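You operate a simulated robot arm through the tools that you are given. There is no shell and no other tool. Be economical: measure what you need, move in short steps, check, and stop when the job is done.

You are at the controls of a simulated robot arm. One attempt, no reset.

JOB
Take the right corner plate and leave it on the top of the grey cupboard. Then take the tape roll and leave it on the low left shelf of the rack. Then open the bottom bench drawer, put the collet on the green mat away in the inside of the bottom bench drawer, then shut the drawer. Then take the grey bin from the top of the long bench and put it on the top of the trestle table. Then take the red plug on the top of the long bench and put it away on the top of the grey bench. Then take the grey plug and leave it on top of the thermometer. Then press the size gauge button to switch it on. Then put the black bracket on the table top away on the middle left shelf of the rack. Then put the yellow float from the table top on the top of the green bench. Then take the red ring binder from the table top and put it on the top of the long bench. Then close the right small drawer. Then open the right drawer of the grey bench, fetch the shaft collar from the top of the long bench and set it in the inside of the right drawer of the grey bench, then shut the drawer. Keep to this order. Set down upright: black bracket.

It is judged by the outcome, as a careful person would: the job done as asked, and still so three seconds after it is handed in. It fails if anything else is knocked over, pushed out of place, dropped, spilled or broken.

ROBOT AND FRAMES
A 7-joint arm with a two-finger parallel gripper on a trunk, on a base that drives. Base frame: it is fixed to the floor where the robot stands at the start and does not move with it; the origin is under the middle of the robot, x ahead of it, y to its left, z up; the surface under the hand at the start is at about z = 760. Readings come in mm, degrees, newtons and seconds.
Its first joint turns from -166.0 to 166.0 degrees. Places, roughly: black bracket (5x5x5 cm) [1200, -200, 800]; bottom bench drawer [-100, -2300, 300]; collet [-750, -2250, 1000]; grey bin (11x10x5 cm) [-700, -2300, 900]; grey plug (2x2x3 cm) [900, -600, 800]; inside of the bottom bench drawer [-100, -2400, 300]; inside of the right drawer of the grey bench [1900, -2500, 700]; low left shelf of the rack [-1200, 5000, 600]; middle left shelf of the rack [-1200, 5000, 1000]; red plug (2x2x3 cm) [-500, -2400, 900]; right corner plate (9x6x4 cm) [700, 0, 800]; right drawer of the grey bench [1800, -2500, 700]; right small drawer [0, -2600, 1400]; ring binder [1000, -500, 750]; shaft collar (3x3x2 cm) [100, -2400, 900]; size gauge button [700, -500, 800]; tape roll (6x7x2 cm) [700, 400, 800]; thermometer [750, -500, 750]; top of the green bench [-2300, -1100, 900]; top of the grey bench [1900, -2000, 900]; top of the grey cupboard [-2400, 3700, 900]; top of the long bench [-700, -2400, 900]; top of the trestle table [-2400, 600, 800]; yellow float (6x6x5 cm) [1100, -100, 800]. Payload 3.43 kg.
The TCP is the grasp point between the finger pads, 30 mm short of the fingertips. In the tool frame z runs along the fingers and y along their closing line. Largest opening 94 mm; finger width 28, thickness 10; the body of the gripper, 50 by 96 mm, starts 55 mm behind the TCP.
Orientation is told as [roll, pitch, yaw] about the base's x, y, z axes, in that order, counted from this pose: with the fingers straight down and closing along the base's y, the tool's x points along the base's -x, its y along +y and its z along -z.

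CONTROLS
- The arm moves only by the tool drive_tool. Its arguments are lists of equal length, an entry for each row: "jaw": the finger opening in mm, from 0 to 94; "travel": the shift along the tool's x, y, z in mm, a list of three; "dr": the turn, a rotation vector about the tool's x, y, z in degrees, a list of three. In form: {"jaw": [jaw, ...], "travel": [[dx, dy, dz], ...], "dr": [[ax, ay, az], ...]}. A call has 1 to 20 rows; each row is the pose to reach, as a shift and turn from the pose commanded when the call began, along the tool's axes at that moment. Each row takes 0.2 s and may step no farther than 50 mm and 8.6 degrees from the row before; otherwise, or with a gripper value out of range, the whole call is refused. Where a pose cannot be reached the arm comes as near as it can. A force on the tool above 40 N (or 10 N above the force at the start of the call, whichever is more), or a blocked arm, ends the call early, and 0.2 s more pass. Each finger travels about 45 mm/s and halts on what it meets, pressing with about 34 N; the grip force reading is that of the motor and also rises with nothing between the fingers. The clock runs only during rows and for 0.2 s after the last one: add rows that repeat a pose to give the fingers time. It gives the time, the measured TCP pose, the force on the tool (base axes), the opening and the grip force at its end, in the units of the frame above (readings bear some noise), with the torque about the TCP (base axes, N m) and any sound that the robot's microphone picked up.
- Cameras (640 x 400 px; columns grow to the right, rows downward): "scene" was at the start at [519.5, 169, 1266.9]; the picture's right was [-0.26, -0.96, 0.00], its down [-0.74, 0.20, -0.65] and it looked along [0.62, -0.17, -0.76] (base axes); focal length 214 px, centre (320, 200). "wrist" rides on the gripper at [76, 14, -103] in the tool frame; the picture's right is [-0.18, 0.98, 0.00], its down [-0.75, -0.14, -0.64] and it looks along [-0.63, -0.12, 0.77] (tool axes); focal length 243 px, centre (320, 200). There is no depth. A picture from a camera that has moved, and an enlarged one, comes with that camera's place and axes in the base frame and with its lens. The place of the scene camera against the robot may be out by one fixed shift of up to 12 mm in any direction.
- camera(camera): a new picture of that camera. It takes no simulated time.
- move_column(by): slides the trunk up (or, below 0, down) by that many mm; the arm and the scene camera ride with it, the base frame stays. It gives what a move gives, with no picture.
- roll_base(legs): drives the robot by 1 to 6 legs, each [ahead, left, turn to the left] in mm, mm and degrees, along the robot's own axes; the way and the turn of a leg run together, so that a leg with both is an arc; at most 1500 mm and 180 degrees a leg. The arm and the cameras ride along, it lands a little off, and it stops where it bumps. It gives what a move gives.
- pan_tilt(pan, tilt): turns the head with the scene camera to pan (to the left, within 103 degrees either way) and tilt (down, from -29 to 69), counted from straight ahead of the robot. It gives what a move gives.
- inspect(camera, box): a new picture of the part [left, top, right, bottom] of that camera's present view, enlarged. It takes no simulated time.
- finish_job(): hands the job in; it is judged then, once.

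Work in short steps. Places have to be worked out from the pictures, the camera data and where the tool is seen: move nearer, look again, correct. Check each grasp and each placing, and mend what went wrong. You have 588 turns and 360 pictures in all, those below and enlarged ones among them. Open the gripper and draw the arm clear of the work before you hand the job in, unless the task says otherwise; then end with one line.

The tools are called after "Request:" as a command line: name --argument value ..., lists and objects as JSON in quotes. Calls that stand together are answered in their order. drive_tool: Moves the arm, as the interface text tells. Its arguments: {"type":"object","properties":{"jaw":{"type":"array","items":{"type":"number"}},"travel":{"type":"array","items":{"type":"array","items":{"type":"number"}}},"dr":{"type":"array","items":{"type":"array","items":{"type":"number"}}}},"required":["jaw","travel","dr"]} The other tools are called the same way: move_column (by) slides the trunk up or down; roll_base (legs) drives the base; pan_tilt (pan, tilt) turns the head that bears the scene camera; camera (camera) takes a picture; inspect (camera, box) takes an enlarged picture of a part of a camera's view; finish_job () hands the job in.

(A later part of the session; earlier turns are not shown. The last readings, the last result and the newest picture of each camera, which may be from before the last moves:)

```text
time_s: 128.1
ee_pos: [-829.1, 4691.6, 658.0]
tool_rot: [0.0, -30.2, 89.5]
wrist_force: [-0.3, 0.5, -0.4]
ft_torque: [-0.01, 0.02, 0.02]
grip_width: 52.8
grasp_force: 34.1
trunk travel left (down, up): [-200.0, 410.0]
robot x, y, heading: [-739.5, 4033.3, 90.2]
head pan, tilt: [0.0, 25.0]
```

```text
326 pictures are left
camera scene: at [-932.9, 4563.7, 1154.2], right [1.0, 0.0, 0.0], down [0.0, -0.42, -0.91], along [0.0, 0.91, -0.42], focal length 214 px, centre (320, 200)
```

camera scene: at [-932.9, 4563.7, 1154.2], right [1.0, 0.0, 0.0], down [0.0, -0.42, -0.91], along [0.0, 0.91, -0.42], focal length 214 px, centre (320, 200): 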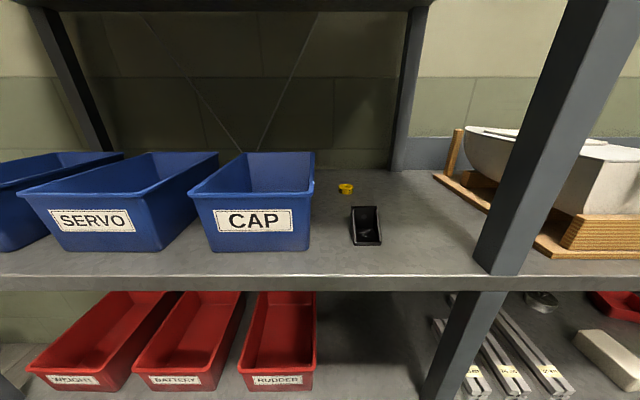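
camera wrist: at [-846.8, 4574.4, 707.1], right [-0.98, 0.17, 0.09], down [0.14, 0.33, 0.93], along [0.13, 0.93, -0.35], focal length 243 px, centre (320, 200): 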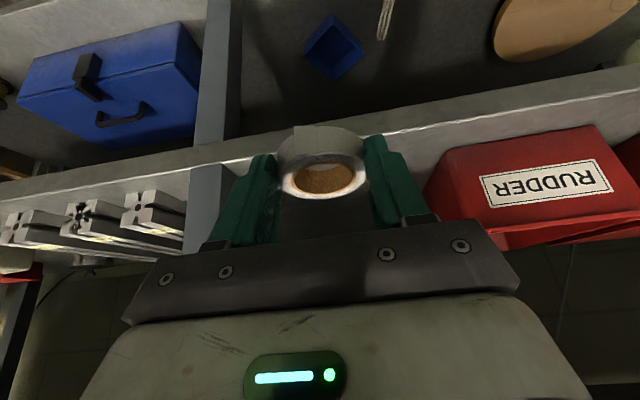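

Everything lines up: shelf top ≈ 585, tape bottom ≈ 623. Sliding forward 118 mm into the bay.

Request:
drive_tool --jaw '[30, 30, 30, 30, 30]' --travel '[[-25, 0, 15], [-50, 0, 29], [-77, 0, 44], [-102, 0, 59], [-102, 0, 59]]' --dr '[[0, 0, 0], [0, 0, 0], [0, 0, 0], [0, 0, 0], [0, 0, 0]]'

Request:
drive_tool --jaw '[30, 30, 30, 30]' --travel '[[4, 0, 7], [8, 0, 14], [11, 0, 19], [11, 0, 19]]' --dr '[[0, 0, 0], [0, 0, 0], [0, 0, 0], [0, 0, 0]]'

Request:
camera --camera "wrist"

Request:
camera --camera "scene"

```text
time_s: 129.3
ee_pos: [-829.1, 4808.7, 658.4]
tool_rot: [0.0, -30.1, 89.5]
wrist_force: [0.3, 0.4, -0.4]
ft_torque: [-0.03, -0.01, 0.02]
grip_width: 52.8
grasp_force: 34.0
trunk travel left (down, up): [-200.0, 410.0]
robot x, y, heading: [-736.0, 4034.1, 90.2]
head pan, tilt: [0.0, 25.0]
```

```text
time_s: 130.3
ee_pos: [-828.7, 4809.0, 635.7]
tool_rot: [0.0, -30.1, 89.5]
wrist_force: [0.6, 0.3, 0.0]
ft_torque: [-0.02, 0.0, -0.02]
grip_width: 52.8
grasp_force: 34.0
trunk travel left (down, up): [-200.0, 410.0]
robot x, y, heading: [-741.5, 4034.2, 90.0]
head pan, tilt: [0.0, 25.0]
```

```text
325 pictures are left
camera wrist: at [-845.0, 4691.5, 685.5], right [-0.98, 0.17, 0.09], down [0.14, 0.33, 0.93], along [0.13, 0.93, -0.35], focal length 243 px, centre (320, 200)
```

wrist: 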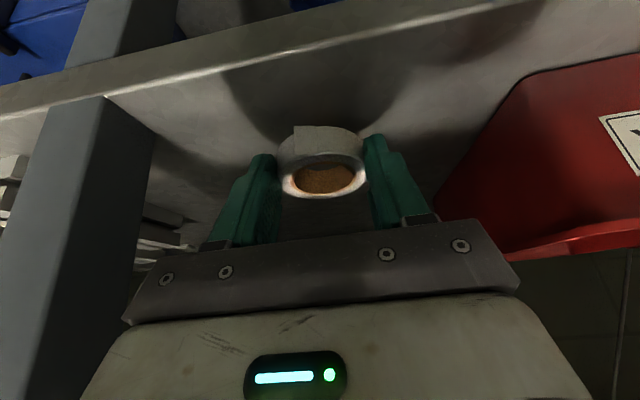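

```text
324 pictures are left
camera scene: at [-932.9, 4563.7, 1154.2], right [1.0, 0.0, 0.0], down [0.0, -0.42, -0.91], along [0.0, 0.91, -0.42], focal length 214 px, centre (320, 200)
```

scene: 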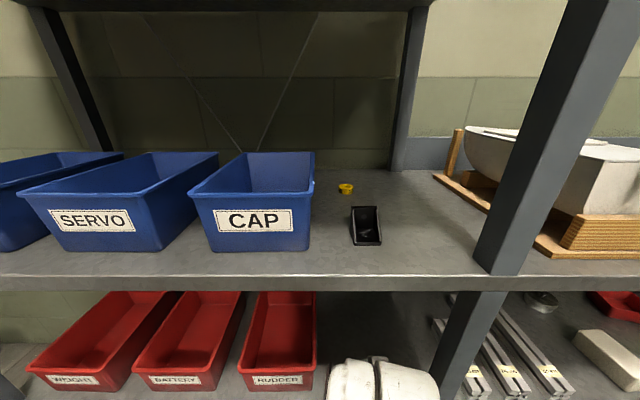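

Clear. Lowering in small increments to contact.

Request:
drive_tool --jaw '[30, 30, 30, 30]' --travel '[[2, 0, 3.5], [4, 0, 7], [5.5, 0, 9.5], [5.5, 0, 9.5]]' --dr '[[0, 0, 0], [0, 0, 0], [0, 0, 0], [0, 0, 0]]'

Request:
drive_tool --jaw '[30, 30, 30]' --travel '[[1, 0, 1.7], [2, 0, 3.5], [2, 0, 3.5]]' --dr '[[0, 0, 0], [0, 0, 0], [0, 0, 0]]'

Request:
camera --camera "wrist"

```text
time_s: 131.3
ee_pos: [-828.6, 4808.3, 625.1]
tool_rot: [-0.1, -30.2, 89.4]
wrist_force: [-0.3, -0.3, -0.7]
ft_torque: [0.02, -0.03, 0.0]
grip_width: 53.0
grasp_force: 33.8
trunk travel left (down, up): [-200.0, 410.0]
robot x, y, heading: [-740.0, 4032.4, 90.1]
head pan, tilt: [0.0, 25.0]
```

```text
time_s: 132.1
ee_pos: [-830.3, 4808.6, 620.8]
tool_rot: [0.0, -30.1, 89.4]
wrist_force: [-0.6, -0.2, -0.5]
ft_torque: [-0.03, 0.01, 0.01]
grip_width: 52.9
grasp_force: 34.2
trunk travel left (down, up): [-200.0, 410.0]
robot x, y, heading: [-738.7, 4032.5, 89.7]
head pan, tilt: [0.0, 25.0]
```

```text
323 pictures are left
camera wrist: at [-845.2, 4691.7, 670.7], right [-0.98, 0.17, 0.09], down [0.14, 0.33, 0.93], along [0.13, 0.93, -0.35], focal length 243 px, centre (320, 200)
```

wrist: 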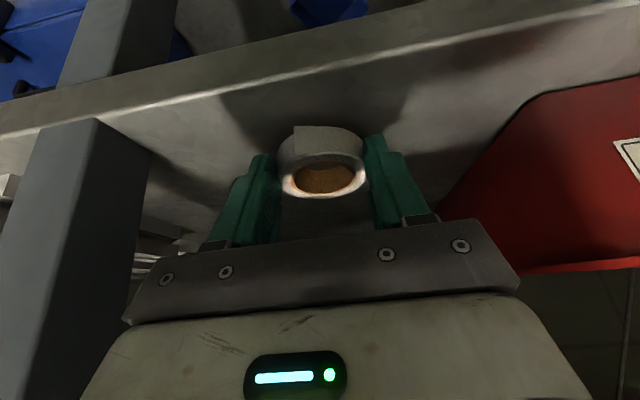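

No contact yet; keep lowering.

Request:
drive_tool --jaw '[30, 30, 30]' --travel '[[1.2, 0, 2.2], [2.5, 0, 4.4], [2.5, 0, 4.4]]' --dr '[[0, 0, 0], [0, 0, 0], [0, 0, 0]]'

Request:
drive_tool --jaw '[30, 30, 30]' --travel '[[1.2, 0, 2.2], [2.5, 0, 4.4], [2.5, 0, 4.4]]' --dr '[[0, 0, 0], [0, 0, 0], [0, 0, 0]]'

Request:
camera --camera "wrist"

```text
time_s: 132.9
ee_pos: [-830.2, 4808.9, 616.4]
tool_rot: [0.1, -30.1, 89.5]
wrist_force: [-0.9, 0.4, 0.0]
ft_torque: [0.01, -0.02, 0.0]
grip_width: 52.8
grasp_force: 34.1
trunk travel left (down, up): [-200.0, 410.0]
robot x, y, heading: [-741.8, 4039.2, 89.8]
head pan, tilt: [0.0, 25.0]
```

```text
time_s: 133.7
ee_pos: [-828.4, 4808.7, 613.9]
tool_rot: [0.0, -30.3, 89.5]
wrist_force: [1.3, 2.7, 26.1]
ft_torque: [-0.11, -0.03, 0.02]
grip_width: 53.0
grasp_force: 33.9
trunk travel left (down, up): [-200.0, 410.0]
robot x, y, heading: [-739.3, 4036.6, 90.0]
head pan, tilt: [0.0, 25.0]
```

```text
322 pictures are left
camera wrist: at [-845.1, 4692.0, 662.1], right [-0.98, 0.17, 0.09], down [0.14, 0.32, 0.93], along [0.13, 0.93, -0.34], focal length 243 px, centre (320, 200)
```

wrist: 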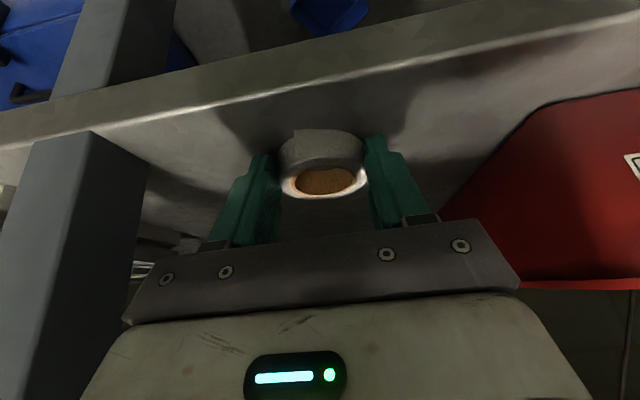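

Contact. I'll ease up 2 mm, open the jaws, then withdraw along the tool axis.

Request:
drive_tool --jaw '[52, 56, 62, 70, 80, 84, 84]' --travel '[[-1, 0, -2], [-1, 0, -2], [-1, 0, -2], [-1, 0, -2], [-1, 0, -2], [-1, 0, -2], [-1, 0, -2]]' --dr '[[0, 0, 0], [0, 0, 0], [0, 0, 0], [0, 0, 0], [0, 0, 0], [0, 0, 0], [0, 0, 0]]'

Request:
drive_tool --jaw '[84, 84, 84, 84, 84, 84]' --travel '[[0, 0, -20], [0, 0, -45], [25, 0, -75], [60, 0, -100], [95, 0, -120], [130, 0, -140]]' --dr '[[0, 0, 0], [0, 0, 0], [0, 0, 0], [0, 0, 0], [0, 0, 0], [0, 0, 0]]'

Request:
camera --camera "wrist"

```text
time_s: 135.3
ee_pos: [-828.3, 4810.0, 613.0]
tool_rot: [0.0, -30.0, 89.5]
wrist_force: [-0.1, -0.5, -0.3]
ft_torque: [0.0, 0.02, 0.03]
grip_width: 84.2
grasp_force: 0.1
trunk travel left (down, up): [-200.0, 410.0]
robot x, y, heading: [-736.2, 4035.6, 90.2]
head pan, tilt: [0.0, 25.0]
```

```text
time_s: 136.7
ee_pos: [-831.1, 4625.6, 670.7]
tool_rot: [-0.1, -30.0, 89.6]
wrist_force: [0.1, -0.4, 0.4]
ft_torque: [0.01, 0.02, 0.0]
grip_width: 84.0
grasp_force: 0.1
trunk travel left (down, up): [-200.0, 410.0]
robot x, y, heading: [-743.5, 4034.7, 89.8]
head pan, tilt: [0.0, 25.0]
```

```text
321 pictures are left
camera wrist: at [-846.7, 4508.1, 718.9], right [-0.98, 0.17, 0.09], down [0.14, 0.33, 0.93], along [0.13, 0.93, -0.35], focal length 243 px, centre (320, 200)
```

wrist: 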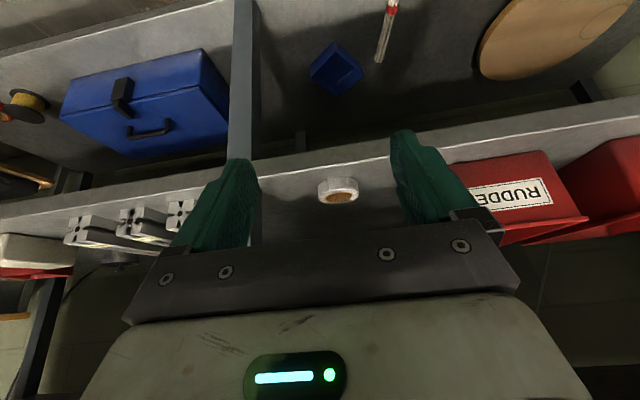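

Tape lies flat on the low shelf. Now back off, restore the trunk, level the tool, and drive across to the long bench.

Request:
roll_base --legs '[[-400, 0, 0]]'

Request:
move_column --by 150

Request:
drive_tool --jaw '[84, 70, 60, 60, 60, 60]' --travel '[[-20, 0, -36], [-40, 0, -72], [-60, 0, -108], [-80, 0, -144], [-100, 0, -180], [-100, 0, -180]]' --dr '[[0, 7, 0], [0, 14, 0], [0, 22, 0], [0, 30, 0], [0, 30, 0], [0, 30, 0]]'

Request:
roll_base --legs '[[0, 0, 180], [1500, 0, 0], [1500, 0, 0], [1300, 0, 0]]'

Request:
camera --camera "scene"

```text
time_s: 139.2
ee_pos: [-830.2, 4226.0, 668.8]
tool_rot: [0.0, -30.1, 89.4]
wrist_force: [-0.1, 0.1, 0.2]
ft_torque: [0.0, -0.03, 0.01]
grip_width: 83.9
grasp_force: 0.0
trunk travel left (down, up): [-200.0, 410.0]
robot x, y, heading: [-744.8, 3634.7, 89.9]
head pan, tilt: [0.0, 25.0]
```

```text
time_s: 140.9
ee_pos: [-830.1, 4226.8, 819.4]
tool_rot: [0.0, -30.2, 89.4]
wrist_force: [-0.9, -0.1, 0.1]
ft_torque: [0.04, 0.01, -0.02]
grip_width: 84.0
grasp_force: 0.1
trunk travel left (down, up): [-350.0, 260.0]
robot x, y, heading: [-744.1, 3635.2, 90.2]
head pan, tilt: [0.0, 25.0]
```

```text
time_s: 142.3
ee_pos: [-831.9, 4222.8, 1024.5]
tool_rot: [0.0, 0.0, 89.4]
wrist_force: [-0.2, -0.3, 0.2]
ft_torque: [-0.03, 0.02, -0.02]
grip_width: 60.0
grasp_force: 0.1
trunk travel left (down, up): [-350.0, 260.0]
robot x, y, heading: [-739.9, 3635.6, 90.0]
head pan, tilt: [0.0, 25.0]
```

```text
time_s: 170.2
ee_pos: [-644.4, -1249.0, 1023.6]
tool_rot: [-0.1, -0.2, -90.9]
wrist_force: [0.0, -0.2, -0.2]
ft_torque: [0.02, 0.01, 0.02]
grip_width: 60.0
grasp_force: 0.0
trunk travel left (down, up): [-350.0, 260.0]
robot x, y, heading: [-731.7, -662.9, -90.3]
head pan, tilt: [0.0, 25.0]
```

```text
320 pictures are left
camera scene: at [-536.8, -1204.7, 1304.2], right [-1.0, 0.01, 0.0], down [0.0, 0.42, -0.91], along [-0.01, -0.91, -0.42], focal length 214 px, centre (320, 200)
```

scene: 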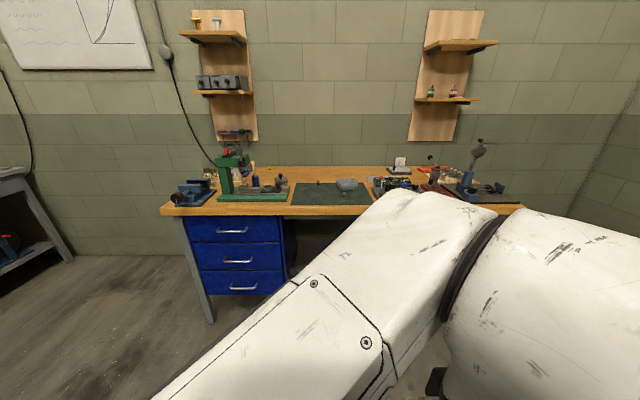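

I'm facing the long bench: a blue three-drawer unit on the left end, green mat in the middle. I'll zoom in on details.

Request:
inspect --camera "scene" --box '[150, 130, 380, 310]'

Request:
inspect --camera "scene" --box '[340, 130, 540, 230]'

Request:
inspect --camera "scene" --box '[170, 0, 270, 150]'

```text
2.22 times, centred on (265, 220) of scene
camera zoom: at [-536.8, -1204.7, 1304.2], right [-1.0, 0.01, 0.0], down [0.0, 0.42, -0.91], along [-0.01, -0.91, -0.42], focal length 477 px, centre (442, 156)
```

zoom: 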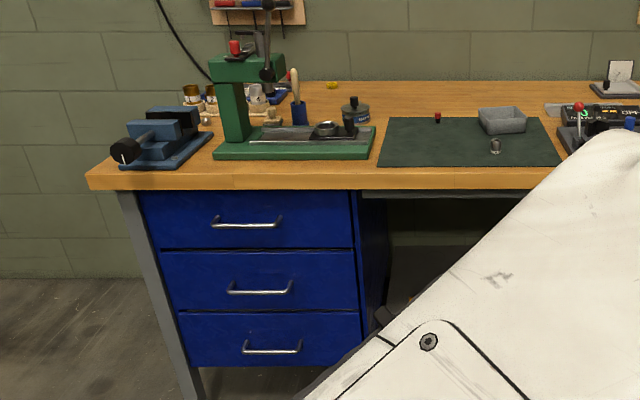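

```text
3.20 times, centred on (440, 180) of scene
camera zoom: at [-536.8, -1204.7, 1304.2], right [-1.0, 0.01, 0.0], down [0.0, 0.42, -0.91], along [-0.01, -0.91, -0.42], focal length 686 px, centre (-64, 264)
```

zoom: 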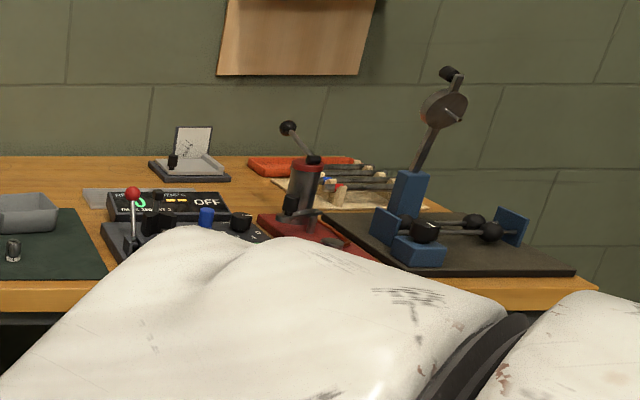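

```text
2.67 times, centred on (220, 75) of scene
camera zoom: at [-536.8, -1204.7, 1304.2], right [-1.0, 0.01, 0.0], down [0.0, 0.42, -0.91], along [-0.01, -0.91, -0.42], focal length 572 px, centre (587, 533)
```

zoom: 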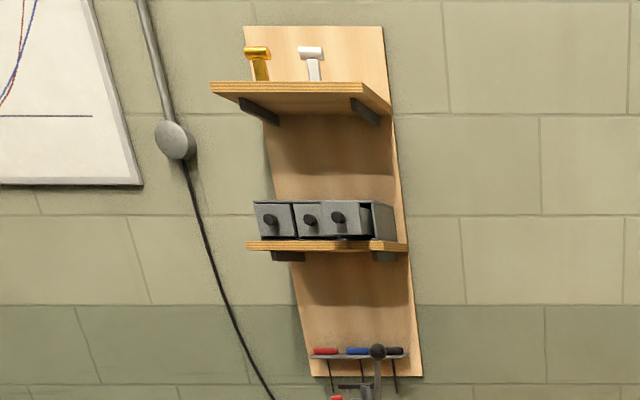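

Bottom drawer handle estimated at x ≈ -163, z ≈ 445; the collet stands on the mat's front edge next to a grey bin, red plug at the back. I'll drive in front of the drawers first.

Request:
roll_base --legs '[[0, 530, 0], [430, 0, 0]]'

Request:
pan_tilt --pan 0 --tilt 50

Request:
camera --camera "scene"

Request:
camera --camera "wrist"

```text
time_s: 175.6
ee_pos: [-121.3, -1686.4, 1023.3]
tool_rot: [0.0, -0.1, -91.1]
wrist_force: [0.0, -0.4, 0.7]
ft_torque: [0.0, -0.04, 0.0]
grip_width: 60.1
grasp_force: 0.1
trunk travel left (down, up): [-350.0, 260.0]
robot x, y, heading: [-207.5, -1097.4, -90.5]
head pan, tilt: [0.0, 25.0]
```

```text
time_s: 176.4
ee_pos: [-121.3, -1687.0, 1023.8]
tool_rot: [0.0, -0.1, -91.1]
wrist_force: [0.0, -0.1, 0.1]
ft_torque: [0.0, 0.0, 0.02]
grip_width: 60.3
grasp_force: 0.1
trunk travel left (down, up): [-350.0, 260.0]
robot x, y, heading: [-206.4, -1098.0, -90.9]
head pan, tilt: [0.0, 50.0]
```

```text
316 pictures are left
camera scene: at [-14.1, -1626.8, 1266.8], right [-1.0, 0.01, 0.0], down [0.01, 0.77, -0.64], along [-0.01, -0.64, -0.77], focal length 214 px, centre (320, 200)
```

scene: 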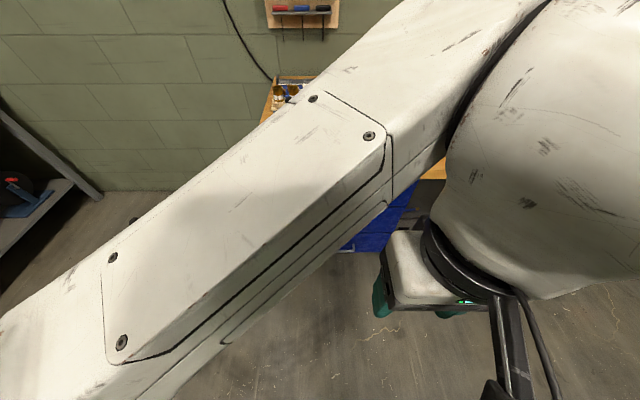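

```text
315 pictures are left
camera wrist: at [-106.4, -1610.7, 1125.3], right [0.98, -0.2, 0.0], down [-0.16, -0.75, 0.64], along [-0.13, -0.63, -0.77], focal length 243 px, centre (320, 200)
```

wrist: 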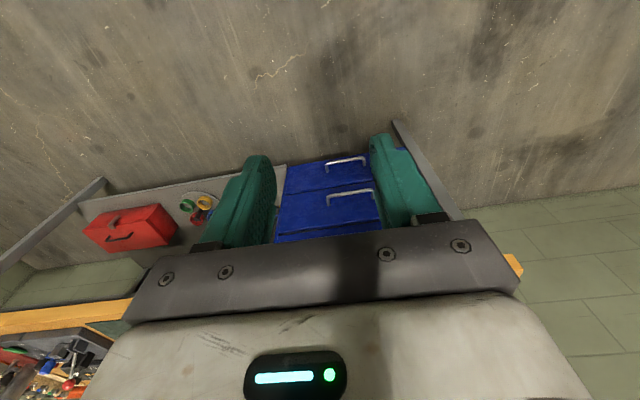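

The drawer fronts are visible but depth is uncertain. I'll turn the tool horizontal (fingers forward, closing vertically) in free space.

Request:
drive_tool --jaw '[60, 60, 60, 60, 60, 60, 60, 60, 60, 60, 60, 60]' --travel '[[0, 0, 0], [0, 0, 0], [0, 0, 0], [0, 0, 0], [0, 0, 0], [0, 0, 0], [0, 0, 0], [0, 0, 0], [0, 0, 0], [0, 0, 0], [0, 0, 0], [0, 0, 0]]' --dr '[[0, -8, 0], [0, -16, 0], [0, -24, 0], [0, -32, 0], [0, -40, 0], [0, -48, 0], [0, -56, 0], [0, -64, 0], [0, -72, 0], [0, -80, 0], [0, -88, 0], [0, -90, 0]]'

Request:
drive_tool --jaw '[60, 60, 60, 60, 60, 60, 60, 60, 60, 60, 60, 60]' --travel '[[0, 0, 0], [0, 0, 0], [0, 0, 0], [0, 0, 0], [0, 0, 0], [0, 0, 0], [0, 0, 0], [0, 0, 0], [0, 0, 0], [0, 0, 0], [0, 0, 0], [0, 0, 0]]' --dr '[[0, 0, 8], [0, 0, 16], [0, 0, 24], [0, 0, 32], [0, 0, 40], [0, 0, 48], [0, 0, 56], [0, 0, 64], [0, 0, 72], [0, 0, 80], [0, 0, 88], [0, 0, 90]]'

Request:
camera --camera "wrist"

Request:
camera --camera "scene"

```text
time_s: 179.0
ee_pos: [-93.2, -1694.5, 987.1]
tool_rot: [-177.5, -89.8, 86.5]
wrist_force: [0.3, -0.1, 0.0]
ft_torque: [0.01, -0.01, 0.02]
grip_width: 60.3
grasp_force: 0.1
out of reach, approached as far as the arm can: row 3, 4, 5, 6, 7, 8, 9, 10, 11, 12
trunk travel left (down, up): [-350.0, 260.0]
robot x, y, heading: [-207.6, -1100.0, -90.8]
head pan, tilt: [0.0, 50.0]
```

```text
time_s: 181.6
ee_pos: [-93.6, -1693.6, 987.1]
tool_rot: [90.2, 0.1, 178.7]
wrist_force: [0.0, 0.0, -0.2]
ft_torque: [-0.03, -0.02, -0.02]
grip_width: 60.2
grasp_force: 0.1
trunk travel left (down, up): [-350.0, 260.0]
robot x, y, heading: [-206.4, -1097.9, -90.6]
head pan, tilt: [0.0, 50.0]
```

```text
314 pictures are left
camera wrist: at [-16.4, -1593.3, 1000.6], right [-0.19, 0.01, 0.98], down [-0.74, 0.66, -0.14], along [-0.65, -0.75, -0.12], focal length 243 px, centre (320, 200)
```

wrist: 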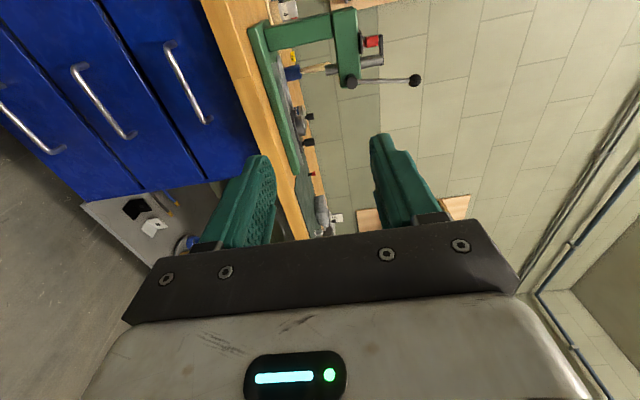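

```text
313 pictures are left
camera scene: at [-14.1, -1626.6, 1266.8], right [-1.0, 0.01, 0.0], down [0.01, 0.77, -0.64], along [-0.01, -0.64, -0.77], focal length 214 px, centre (320, 200)
```

scene: 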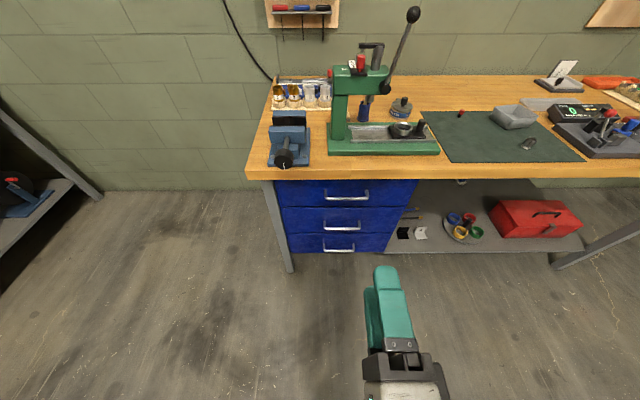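

Great view. Triangulating, the bottom handle is at about [-118, -2104, 342] (spacing ~190 with handles above). I'll drop the trunk fully, move in 200 mm, and lower the hand to the handle height in front of it.

Request:
move_column --by -350

Request:
drive_tool --jaw '[60, 60, 60, 60, 60, 60, 60]' --travel '[[0, -45, 0], [0, -90, 0], [0, -135, 0], [0, -180, 0], [0, -225, 0], [-12, -265, 0], [-24, -290, 0]]' --dr '[[0, 0, 0], [0, 0, 0], [0, 0, 0], [0, 0, 0], [0, 0, 0], [0, 0, 0], [0, 0, 0]]'

Request:
camera --camera "wrist"

Request:
camera --camera "scene"

```text
time_s: 185.1
ee_pos: [-94.2, -1694.0, 640.7]
tool_rot: [89.9, 0.2, 178.6]
wrist_force: [-0.3, 0.2, -0.7]
ft_torque: [-0.02, 0.02, -0.02]
grip_width: 60.1
grasp_force: 0.0
trunk travel left (down, up): [0.0, 610.0]
robot x, y, heading: [-206.5, -1098.0, -90.9]
head pan, tilt: [0.0, 50.0]
```

```text
time_s: 186.9
ee_pos: [-71.5, -1672.6, 346.2]
tool_rot: [86.4, 2.6, 177.6]
wrist_force: [0.7, 0.1, -0.5]
ft_torque: [-0.02, -0.03, 0.0]
grip_width: 60.0
grasp_force: 0.0
out of reach, approached as far as the arm can: row 6, 7
trunk travel left (down, up): [0.0, 610.0]
robot x, y, heading: [-207.1, -1098.5, -90.6]
head pan, tilt: [0.0, 50.0]
stopped in row 7: the arm was blocked; the commanded pose is now the measured one
```

```text
312 pictures are left
camera wrist: at [8.2, -1574.4, 369.7], right [-0.23, -0.05, 0.97], down [-0.72, 0.68, -0.13], along [-0.66, -0.73, -0.19], focal length 243 px, centre (320, 200)
```

wrist: 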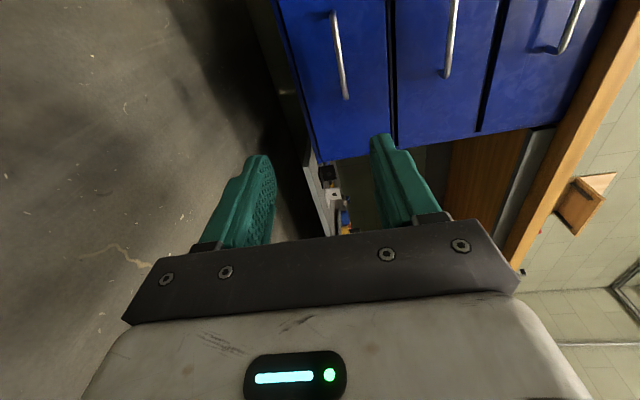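

```text
311 pictures are left
camera scene: at [-15.5, -1627.6, 921.8], right [-1.0, 0.01, 0.0], down [0.01, 0.77, -0.64], along [-0.01, -0.64, -0.77], focal length 214 px, centre (320, 200)
```

scene: 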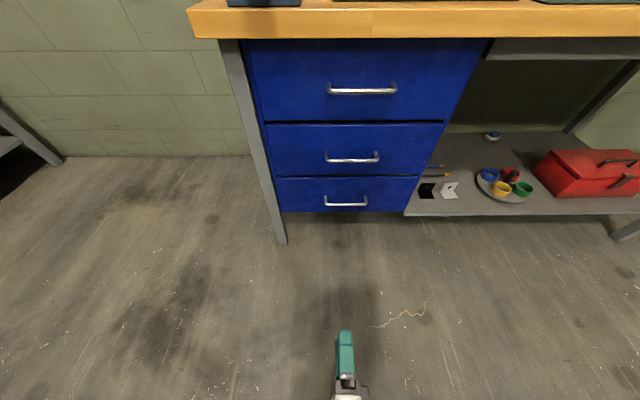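

Refined: bottom handle at about [-107, -2087, 355]. I'll straighten the tool and extend forward to y ≈ -1900, then look again.

Request:
drive_tool --jaw '[60, 60, 60, 60, 60, 60, 60]' --travel '[[-5, 2, 40], [-12, 4, 80], [-20, 6, 120], [-28, 9, 160], [-35, 9, 200], [-35, 9, 228], [-35, 9, 228]]' --dr '[[-1.8, 1.2, -1.3], [-3.6, 2.4, -2.6], [-3.6, 2.4, -2.6], [-3.6, 2.4, -2.6], [-3.6, 2.4, -2.6], [-3.6, 2.4, -2.6], [-3.6, 2.4, -2.6]]'

Request:
camera --camera "wrist"

Request:
camera --camera "scene"

```text
time_s: 187.5
ee_pos: [-41.2, -1678.3, 311.3]
tool_rot: [80.8, 5.5, 179.0]
wrist_force: [-0.3, 0.3, 0.5]
ft_torque: [-0.03, 0.01, 0.01]
grip_width: 60.0
grasp_force: 0.0
trunk travel left (down, up): [0.0, 610.0]
robot x, y, heading: [-206.3, -1101.8, -90.8]
head pan, tilt: [0.0, 50.0]
stopped in row 3: the arm was blocked; the commanded pose is now the measured one
```

```text
310 pictures are left
camera wrist: at [31.9, -1580.6, 347.1], right [-0.28, -0.15, 0.95], down [-0.74, 0.67, -0.11], along [-0.62, -0.73, -0.3], focal length 243 px, centre (320, 200)
```

wrist: 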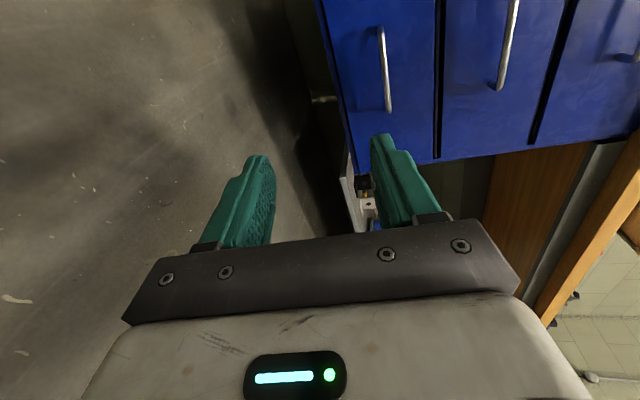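

```text
309 pictures are left
camera scene: at [-14.7, -1627.5, 919.3], right [-1.0, 0.01, 0.0], down [0.01, 0.77, -0.64], along [-0.01, -0.64, -0.77], focal length 214 px, centre (320, 200)
```

scene: 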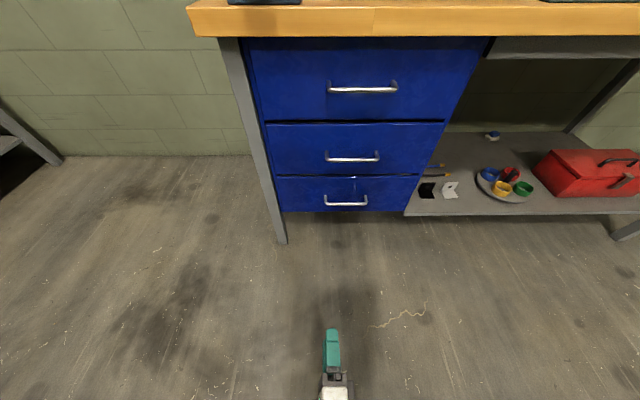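

The arm is jammed at a joint limit when close in and low. I'll raise the hand first, then extend outward before lowering.

Request:
drive_tool --jaw '[60, 60, 60, 60, 60, 60]' --travel '[[0, 45, 0], [0, 90, 0], [0, 135, 0], [0, 180, 10], [0, 220, 20], [0, 220, 20]]' --dr '[[0, 0, 0], [-4, 0, -2], [-9.2, 1, -5.5], [-9.2, 1, -5.5], [-9.2, 1, -5.5], [-9.2, 1, -5.5]]'

```text
time_s: 188.9
ee_pos: [-61.0, -1732.6, 525.2]
tool_rot: [90.6, -0.4, -179.1]
wrist_force: [-0.1, 0.3, 0.4]
ft_torque: [0.01, 0.01, 0.02]
grip_width: 60.0
grasp_force: 0.0
trunk travel left (down, up): [0.0, 610.0]
robot x, y, heading: [-205.4, -1098.2, -90.6]
head pan, tilt: [0.0, 50.0]
```

Request:
drive_tool --jaw '[60, 60, 60, 60, 60, 60, 60, 60, 60]' --travel '[[-10, 0, 40], [-20, 0, 80], [-30, 0, 120], [-40, 0, 160], [-46, -40, 175], [-46, -80, 175], [-46, -120, 175], [-46, -160, 175], [-46, -160, 175]]' --dr '[[0, 0, 0], [0, 0, 0], [0, -0.9, 0], [0, -0.9, 0], [0, -0.9, 0], [0, -0.9, 0], [0, -0.9, 0], [0, -0.9, 0], [0, -0.9, 0]]'

Request:
camera --camera "wrist"

Request:
camera --camera "scene"

```text
time_s: 190.9
ee_pos: [-105.9, -1911.3, 366.7]
tool_rot: [90.5, -0.3, 180.0]
wrist_force: [0.8, -0.8, 0.4]
ft_torque: [-0.03, 0.0, 0.01]
grip_width: 59.8
grasp_force: 0.1
trunk travel left (down, up): [0.0, 610.0]
robot x, y, heading: [-206.8, -1099.7, -90.7]
head pan, tilt: [0.0, 50.0]
```

```text
308 pictures are left
camera wrist: at [-31.1, -1807.2, 377.2], right [-0.18, 0.01, 0.98], down [-0.75, 0.64, -0.14], along [-0.63, -0.77, -0.11], focal length 243 px, centre (320, 200)
```

wrist: 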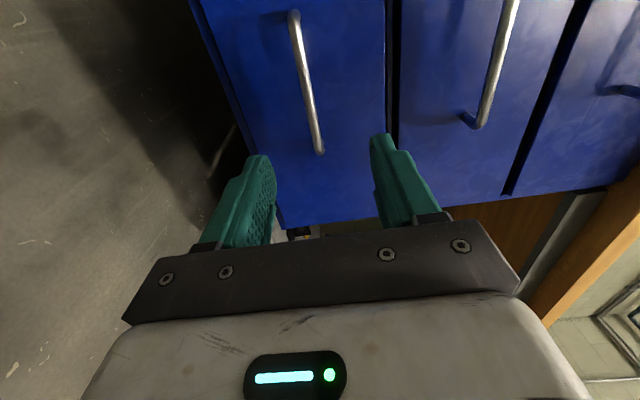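

```text
307 pictures are left
camera scene: at [-13.9, -1626.5, 916.7], right [-1.0, 0.01, 0.0], down [0.01, 0.77, -0.64], along [-0.01, -0.64, -0.77], focal length 214 px, centre (320, 200)
```

scene: 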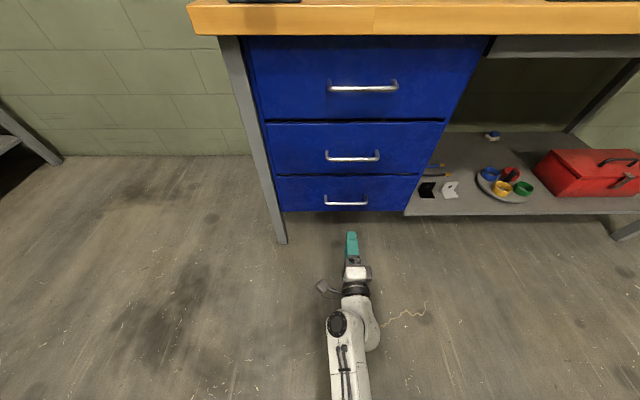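

Handle confirmed around [-105, -2087, 353]. Extending forward so the bar lies between the fingers, in two stages.

Request:
drive_tool --jaw '[60, 60, 60, 60, 60]' --travel '[[0, -5, 35], [0, -13, 70], [0, -13, 105], [0, -13, 125], [0, -13, 125]]' --dr '[[0, 0, 0], [0, 0, 0], [0, 0, 0], [0, 0, 0], [0, 0, 0]]'

Request:
camera --camera "wrist"

Request:
inspect --camera "scene" --box '[260, 140, 440, 260]'

```text
time_s: 192.1
ee_pos: [-106.7, -2036.0, 352.4]
tool_rot: [90.5, -0.4, 180.0]
wrist_force: [0.4, -0.5, 0.2]
ft_torque: [-0.02, 0.01, 0.0]
grip_width: 60.0
grasp_force: 0.1
trunk travel left (down, up): [0.0, 610.0]
robot x, y, heading: [-204.5, -1096.2, -90.6]
head pan, tilt: [0.0, 50.0]
```

```text
306 pictures are left
camera wrist: at [-30.8, -1932.6, 364.4], right [-0.18, 0.01, 0.98], down [-0.75, 0.64, -0.14], along [-0.63, -0.77, -0.11], focal length 243 px, centre (320, 200)
```

wrist: 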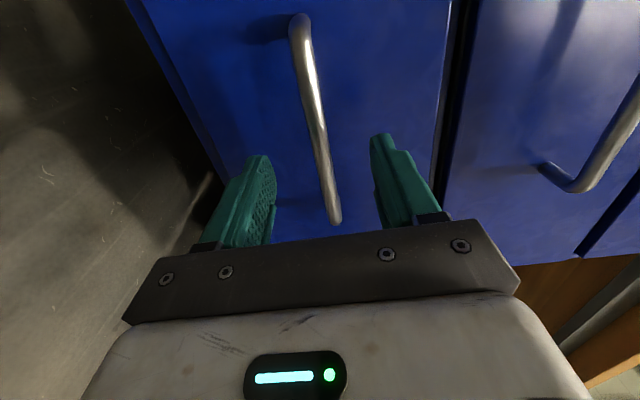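

```text
3.33 times, centred on (350, 200) of scene
camera zoom: at [-14.0, -1626.5, 916.7], right [-1.0, 0.01, 0.0], down [0.01, 0.77, -0.64], along [-0.01, -0.64, -0.77], focal length 715 px, centre (220, 200)
```

zoom: 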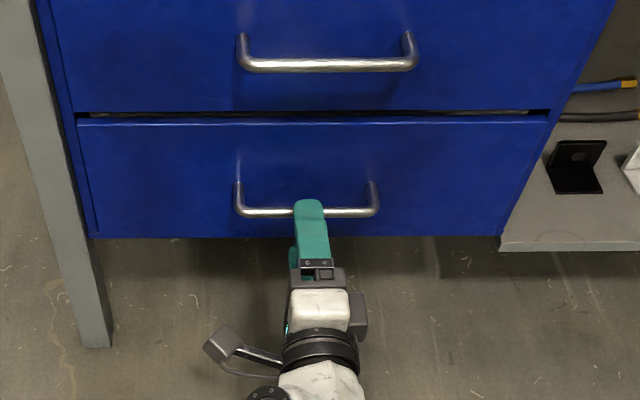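

Centred vertically; forward 32 mm more, then close.

Request:
drive_tool --jaw '[60, 60, 60, 40, 20, 5, 0, 0, 0]' --travel '[[0, 0, 15], [0, 0, 32], [0, 0, 32], [0, 0, 32], [0, 0, 32], [0, 0, 32], [0, 0, 32], [0, 0, 32], [0, 0, 32]]' --dr '[[0, 0, 0], [0, 0, 0], [0, 0, 0], [0, 0, 0], [0, 0, 0], [0, 0, 0], [0, 0, 0], [0, 0, 0], [0, 0, 0]]'

Request:
camera --camera "wrist"

```text
time_s: 194.1
ee_pos: [-105.6, -2067.5, 353.8]
tool_rot: [90.5, -0.3, 180.0]
wrist_force: [-0.4, -0.3, 3.2]
ft_torque: [-0.02, -0.68, -0.02]
grip_width: 11.6
grasp_force: 44.9
trunk travel left (down, up): [0.0, 610.0]
robot x, y, heading: [-206.8, -1098.6, -90.6]
head pan, tilt: [0.0, 50.0]
```

```text
304 pictures are left
camera wrist: at [-31.0, -1964.3, 365.4], right [-0.18, 0.01, 0.98], down [-0.75, 0.64, -0.14], along [-0.63, -0.77, -0.11], focal length 243 px, centre (320, 200)
```

wrist: 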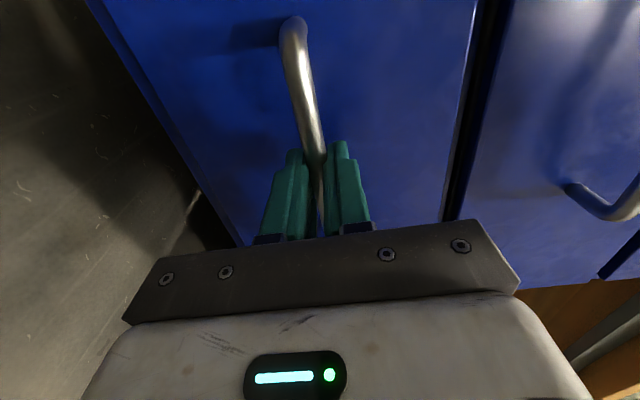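

Bar gripped. Pulling the drawer by rolling the base back.

Request:
roll_base --legs '[[-120, 0, 0]]'

Request:
camera --camera "scene"

```text
time_s: 195.3
ee_pos: [-106.1, -1947.3, 354.6]
tool_rot: [90.6, -0.4, 179.8]
wrist_force: [-7.2, -0.4, 4.2]
ft_torque: [-0.05, -0.67, 0.24]
grip_width: 11.7
grasp_force: 45.2
trunk travel left (down, up): [0.0, 610.0]
robot x, y, heading: [-205.1, -982.2, -90.6]
head pan, tilt: [0.0, 50.0]
```

```text
303 pictures are left
camera scene: at [-12.9, -1506.1, 916.8], right [-1.0, 0.01, 0.0], down [0.01, 0.77, -0.64], along [-0.01, -0.64, -0.77], focal length 214 px, centre (320, 200)
```

scene: 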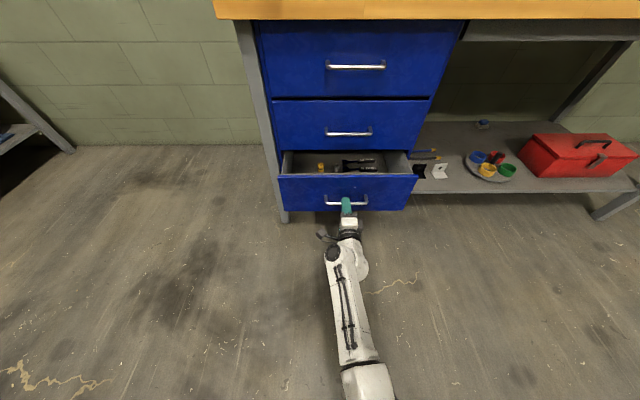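

Opening smoothly; continue back 130 mm with a tiny sideways correction.

Request:
roll_base --legs '[[-130, -3, 0]]'

Request:
camera --camera "scene"

```text
time_s: 196.6
ee_pos: [-107.1, -1815.3, 354.4]
tool_rot: [90.6, -0.2, 179.9]
wrist_force: [2.6, -0.4, 2.3]
ft_torque: [-0.04, -0.74, 0.08]
grip_width: 11.5
grasp_force: 45.3
trunk travel left (down, up): [0.0, 610.0]
robot x, y, heading: [-210.1, -849.0, -90.6]
head pan, tilt: [0.0, 50.0]
```

```text
302 pictures are left
camera scene: at [-13.9, -1374.5, 916.8], right [-1.0, 0.01, 0.0], down [0.01, 0.77, -0.64], along [-0.01, -0.64, -0.77], focal length 214 px, centre (320, 200)
```

scene: 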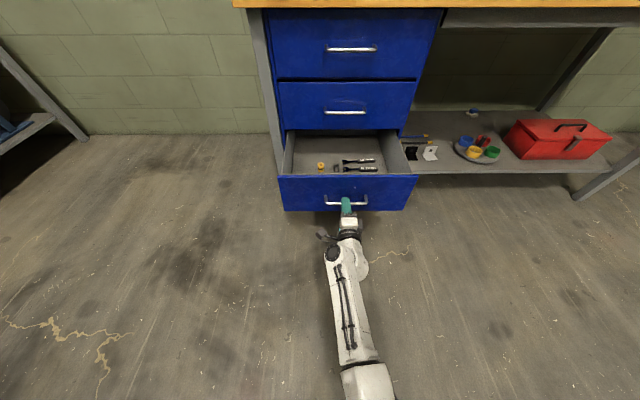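

Open about 250 mm. Releasing and backing away.

Request:
drive_tool --jaw '[25, 40, 60, 60, 60]' --travel '[[0, 0, 0], [0, 0, 0], [0, 0, 0], [0, 0, 0], [0, 0, 0]]' --dr '[[0, 0, 0], [0, 0, 0], [0, 0, 0], [0, 0, 0], [0, 0, 0]]'

Request:
roll_base --legs '[[-150, 0, 0]]'

Request:
move_column --by 350

Request:
camera --camera "scene"

```text
time_s: 197.8
ee_pos: [-106.0, -1815.2, 353.8]
tool_rot: [90.6, -0.3, 180.0]
wrist_force: [0.0, 0.1, -0.7]
ft_torque: [0.01, 0.0, -0.01]
grip_width: 60.1
grasp_force: 0.1
trunk travel left (down, up): [0.0, 610.0]
robot x, y, heading: [-209.9, -851.5, -90.4]
head pan, tilt: [0.0, 50.0]
```

```text
time_s: 199.2
ee_pos: [-105.9, -1664.6, 354.5]
tool_rot: [90.6, -0.3, 179.9]
wrist_force: [0.9, -0.9, 0.4]
ft_torque: [0.01, 0.02, -0.02]
grip_width: 59.8
grasp_force: 0.0
trunk travel left (down, up): [0.0, 610.0]
robot x, y, heading: [-207.1, -696.8, -90.3]
head pan, tilt: [0.0, 50.0]
```

```text
time_s: 202.6
ee_pos: [-106.1, -1663.9, 703.5]
tool_rot: [90.6, -0.3, 180.0]
wrist_force: [-0.1, 0.6, -0.5]
ft_torque: [0.02, -0.02, 0.02]
grip_width: 60.0
grasp_force: 0.1
trunk travel left (down, up): [-350.0, 260.0]
robot x, y, heading: [-207.5, -697.5, -90.4]
head pan, tilt: [0.0, 50.0]
```

```text
301 pictures are left
camera scene: at [-12.8, -1223.5, 1266.7], right [-1.0, 0.01, 0.0], down [0.01, 0.77, -0.64], along [-0.01, -0.64, -0.77], focal length 214 px, centre (320, 200)
```

scene: 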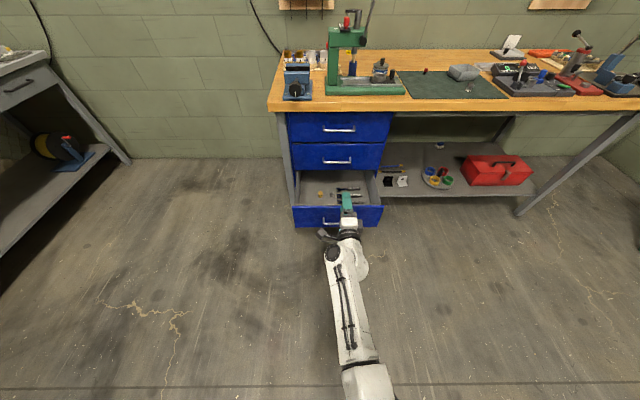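

Now I'll draw the arm back/up and turn the tool back to pointing down, then strafe to the mat.

Request:
drive_tool --jaw '[60, 60, 60, 60, 60, 60, 60, 60, 60, 60, 60]' --travel '[[0, 25, -30], [0, 50, -60], [0, 75, -90], [0, 100, -120], [0, 125, -150], [0, 150, -180], [0, 175, -210], [0, 200, -240], [0, 225, -270], [0, 250, -300], [0, 270, -330]]' --dr '[[0, 0, -8], [0, 0, -16], [0, 0, -24], [0, 0, -32], [0, 0, -40], [0, 0, -48], [0, 0, -56], [0, 0, -64], [0, 0, -72], [0, 0, -81], [0, 0, -89.5]]'

Request:
drive_tool --jaw '[60, 60, 60, 60, 60, 60, 60, 60, 60, 60, 60, 60]' --travel '[[0, 0, 0], [0, 0, 0], [0, 0, 0], [0, 0, 0], [0, 0, 0], [0, 0, 0], [0, 0, 0], [0, 0, 0], [0, 0, 0], [0, 0, 0], [0, 0, 0], [0, 0, 0]]' --dr '[[0, 8, 0], [0, 16, 0], [0, 24, 0], [0, 32, 0], [0, 40, 0], [0, 48, 0], [0, 56, 0], [0, 64, 0], [0, 72, 0], [0, 81, 0], [0, 89, 0], [0, 90, 0]]'

Request:
roll_base --legs '[[0, -450, 0.3], [400, 0, 0]]'

Request:
camera --camera "scene"

Request:
camera --camera "wrist"

```text
refused: row 10 steps farther than a row can; nothing moved
```

```text
refused: row 10 steps farther than a row can; nothing moved
```

```text
time_s: 207.4
ee_pos: [-559.8, -2066.2, 702.2]
tool_rot: [90.5, -0.4, 179.9]
wrist_force: [0.7, 0.4, 0.1]
ft_torque: [-0.03, 0.0, 0.0]
grip_width: 60.0
grasp_force: 0.0
trunk travel left (down, up): [-350.0, 260.0]
robot x, y, heading: [-657.0, -1099.4, -90.5]
head pan, tilt: [0.0, 50.0]
```

```text
300 pictures are left
camera scene: at [-467.0, -1625.1, 1266.7], right [-1.0, 0.01, 0.0], down [0.01, 0.77, -0.64], along [-0.01, -0.64, -0.77], focal length 214 px, centre (320, 200)
```

scene: 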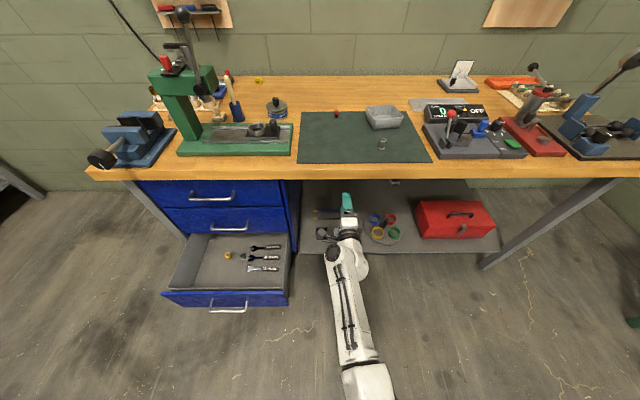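

```text
299 pictures are left
camera wrist: at [-484.6, -1963.0, 715.3], right [-0.18, 0.01, 0.98], down [-0.75, 0.64, -0.14], along [-0.63, -0.77, -0.11], focal length 243 px, centre (320, 200)
```

wrist: 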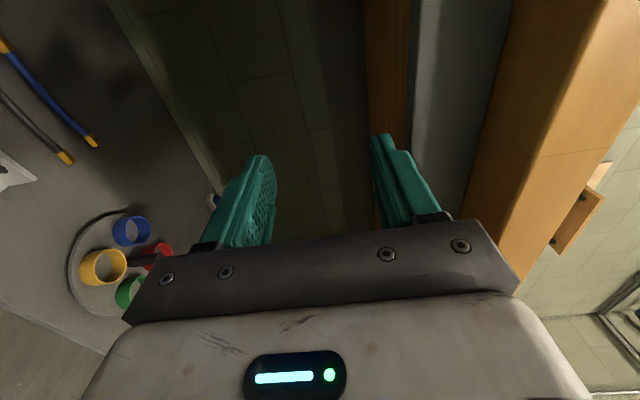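

The base moved without harm though the arm turn was refused (steps too large). I'll back the arm out straight first, then rise and turn with valid steps.

Request:
drive_tool --jaw '[60, 60, 60, 60, 60, 60, 60, 60, 60, 60, 60, 60, 60, 60]' --travel '[[0, 0, -45], [0, 0, -90], [0, 0, -135], [0, 0, -180], [0, 10, -220], [0, 40, -250], [0, 75, -280], [0, 110, -300], [0, 150, -320], [0, 190, -330], [0, 230, -340], [0, 270, -340], [0, 310, -340], [0, 310, -340]]' --dr '[[0, 0, 0], [0, 0, -5], [0, 0, -13], [0, 0, -21], [0, 0, -29], [0, 0, -37], [0, 0, -45], [0, 0, -53], [0, 0, -61], [0, 0, -69], [0, 0, -77], [0, 0, -85], [0, 0, -90], [0, 0, -90]]'

```text
time_s: 210.4
ee_pos: [-544.5, -1727.7, 998.2]
tool_rot: [-154.2, -89.2, 63.9]
wrist_force: [-0.5, -0.3, 0.3]
ft_torque: [-0.01, -0.03, -0.01]
grip_width: 59.9
grasp_force: 0.0
out of reach, approached as far as the arm can: row 13, 14
trunk travel left (down, up): [-350.0, 260.0]
robot x, y, heading: [-661.6, -1096.4, -90.5]
head pan, tilt: [0.0, 50.0]
```

Request:
drive_tool --jaw '[60, 60, 60, 60, 60, 60, 60, 60, 60, 60, 60, 60]' --travel '[[0, 0, 0], [0, 0, 0], [0, 0, 0], [0, 0, 0], [0, 0, 0], [0, 0, 0], [0, 0, 0], [0, 0, 0], [0, 0, 0], [0, 0, 0], [0, 0, 0], [0, 0, 0]]' --dr '[[0, 8, 0], [0, 16, 0], [0, 24, 0], [0, 32, 0], [0, 40, 0], [0, 48, 0], [0, 56, 0], [0, 64, 0], [0, 72, 0], [0, 80, 0], [0, 88, 0], [0, 90, 0]]'

Request:
camera --camera "wrist"

```text
time_s: 213.1
ee_pos: [-528.2, -1718.1, 993.8]
tool_rot: [-1.9, -0.4, -85.9]
wrist_force: [-0.4, 0.1, 0.2]
ft_torque: [0.0, 0.0, -0.01]
grip_width: 59.9
grasp_force: 0.0
out of reach, approached as far as the arm can: row 1, 2, 3, 4, 5, 6
trunk travel left (down, up): [-350.0, 260.0]
robot x, y, heading: [-660.0, -1097.3, -90.6]
head pan, tilt: [0.0, 50.0]
```

```text
298 pictures are left
camera wrist: at [-516.2, -1641.0, 1093.3], right [0.99, -0.11, -0.03], down [-0.07, -0.76, 0.65], along [-0.1, -0.64, -0.76], focal length 243 px, centre (320, 200)
```

wrist: 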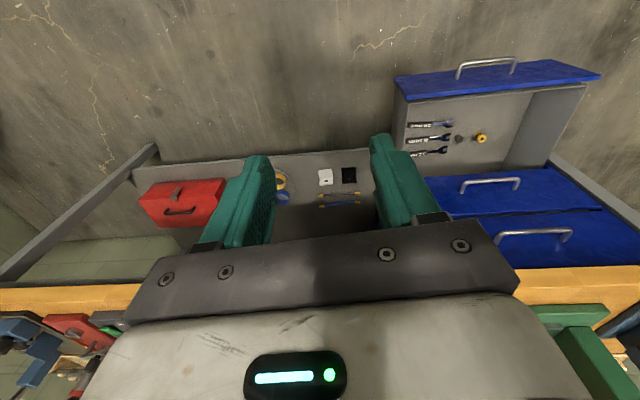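

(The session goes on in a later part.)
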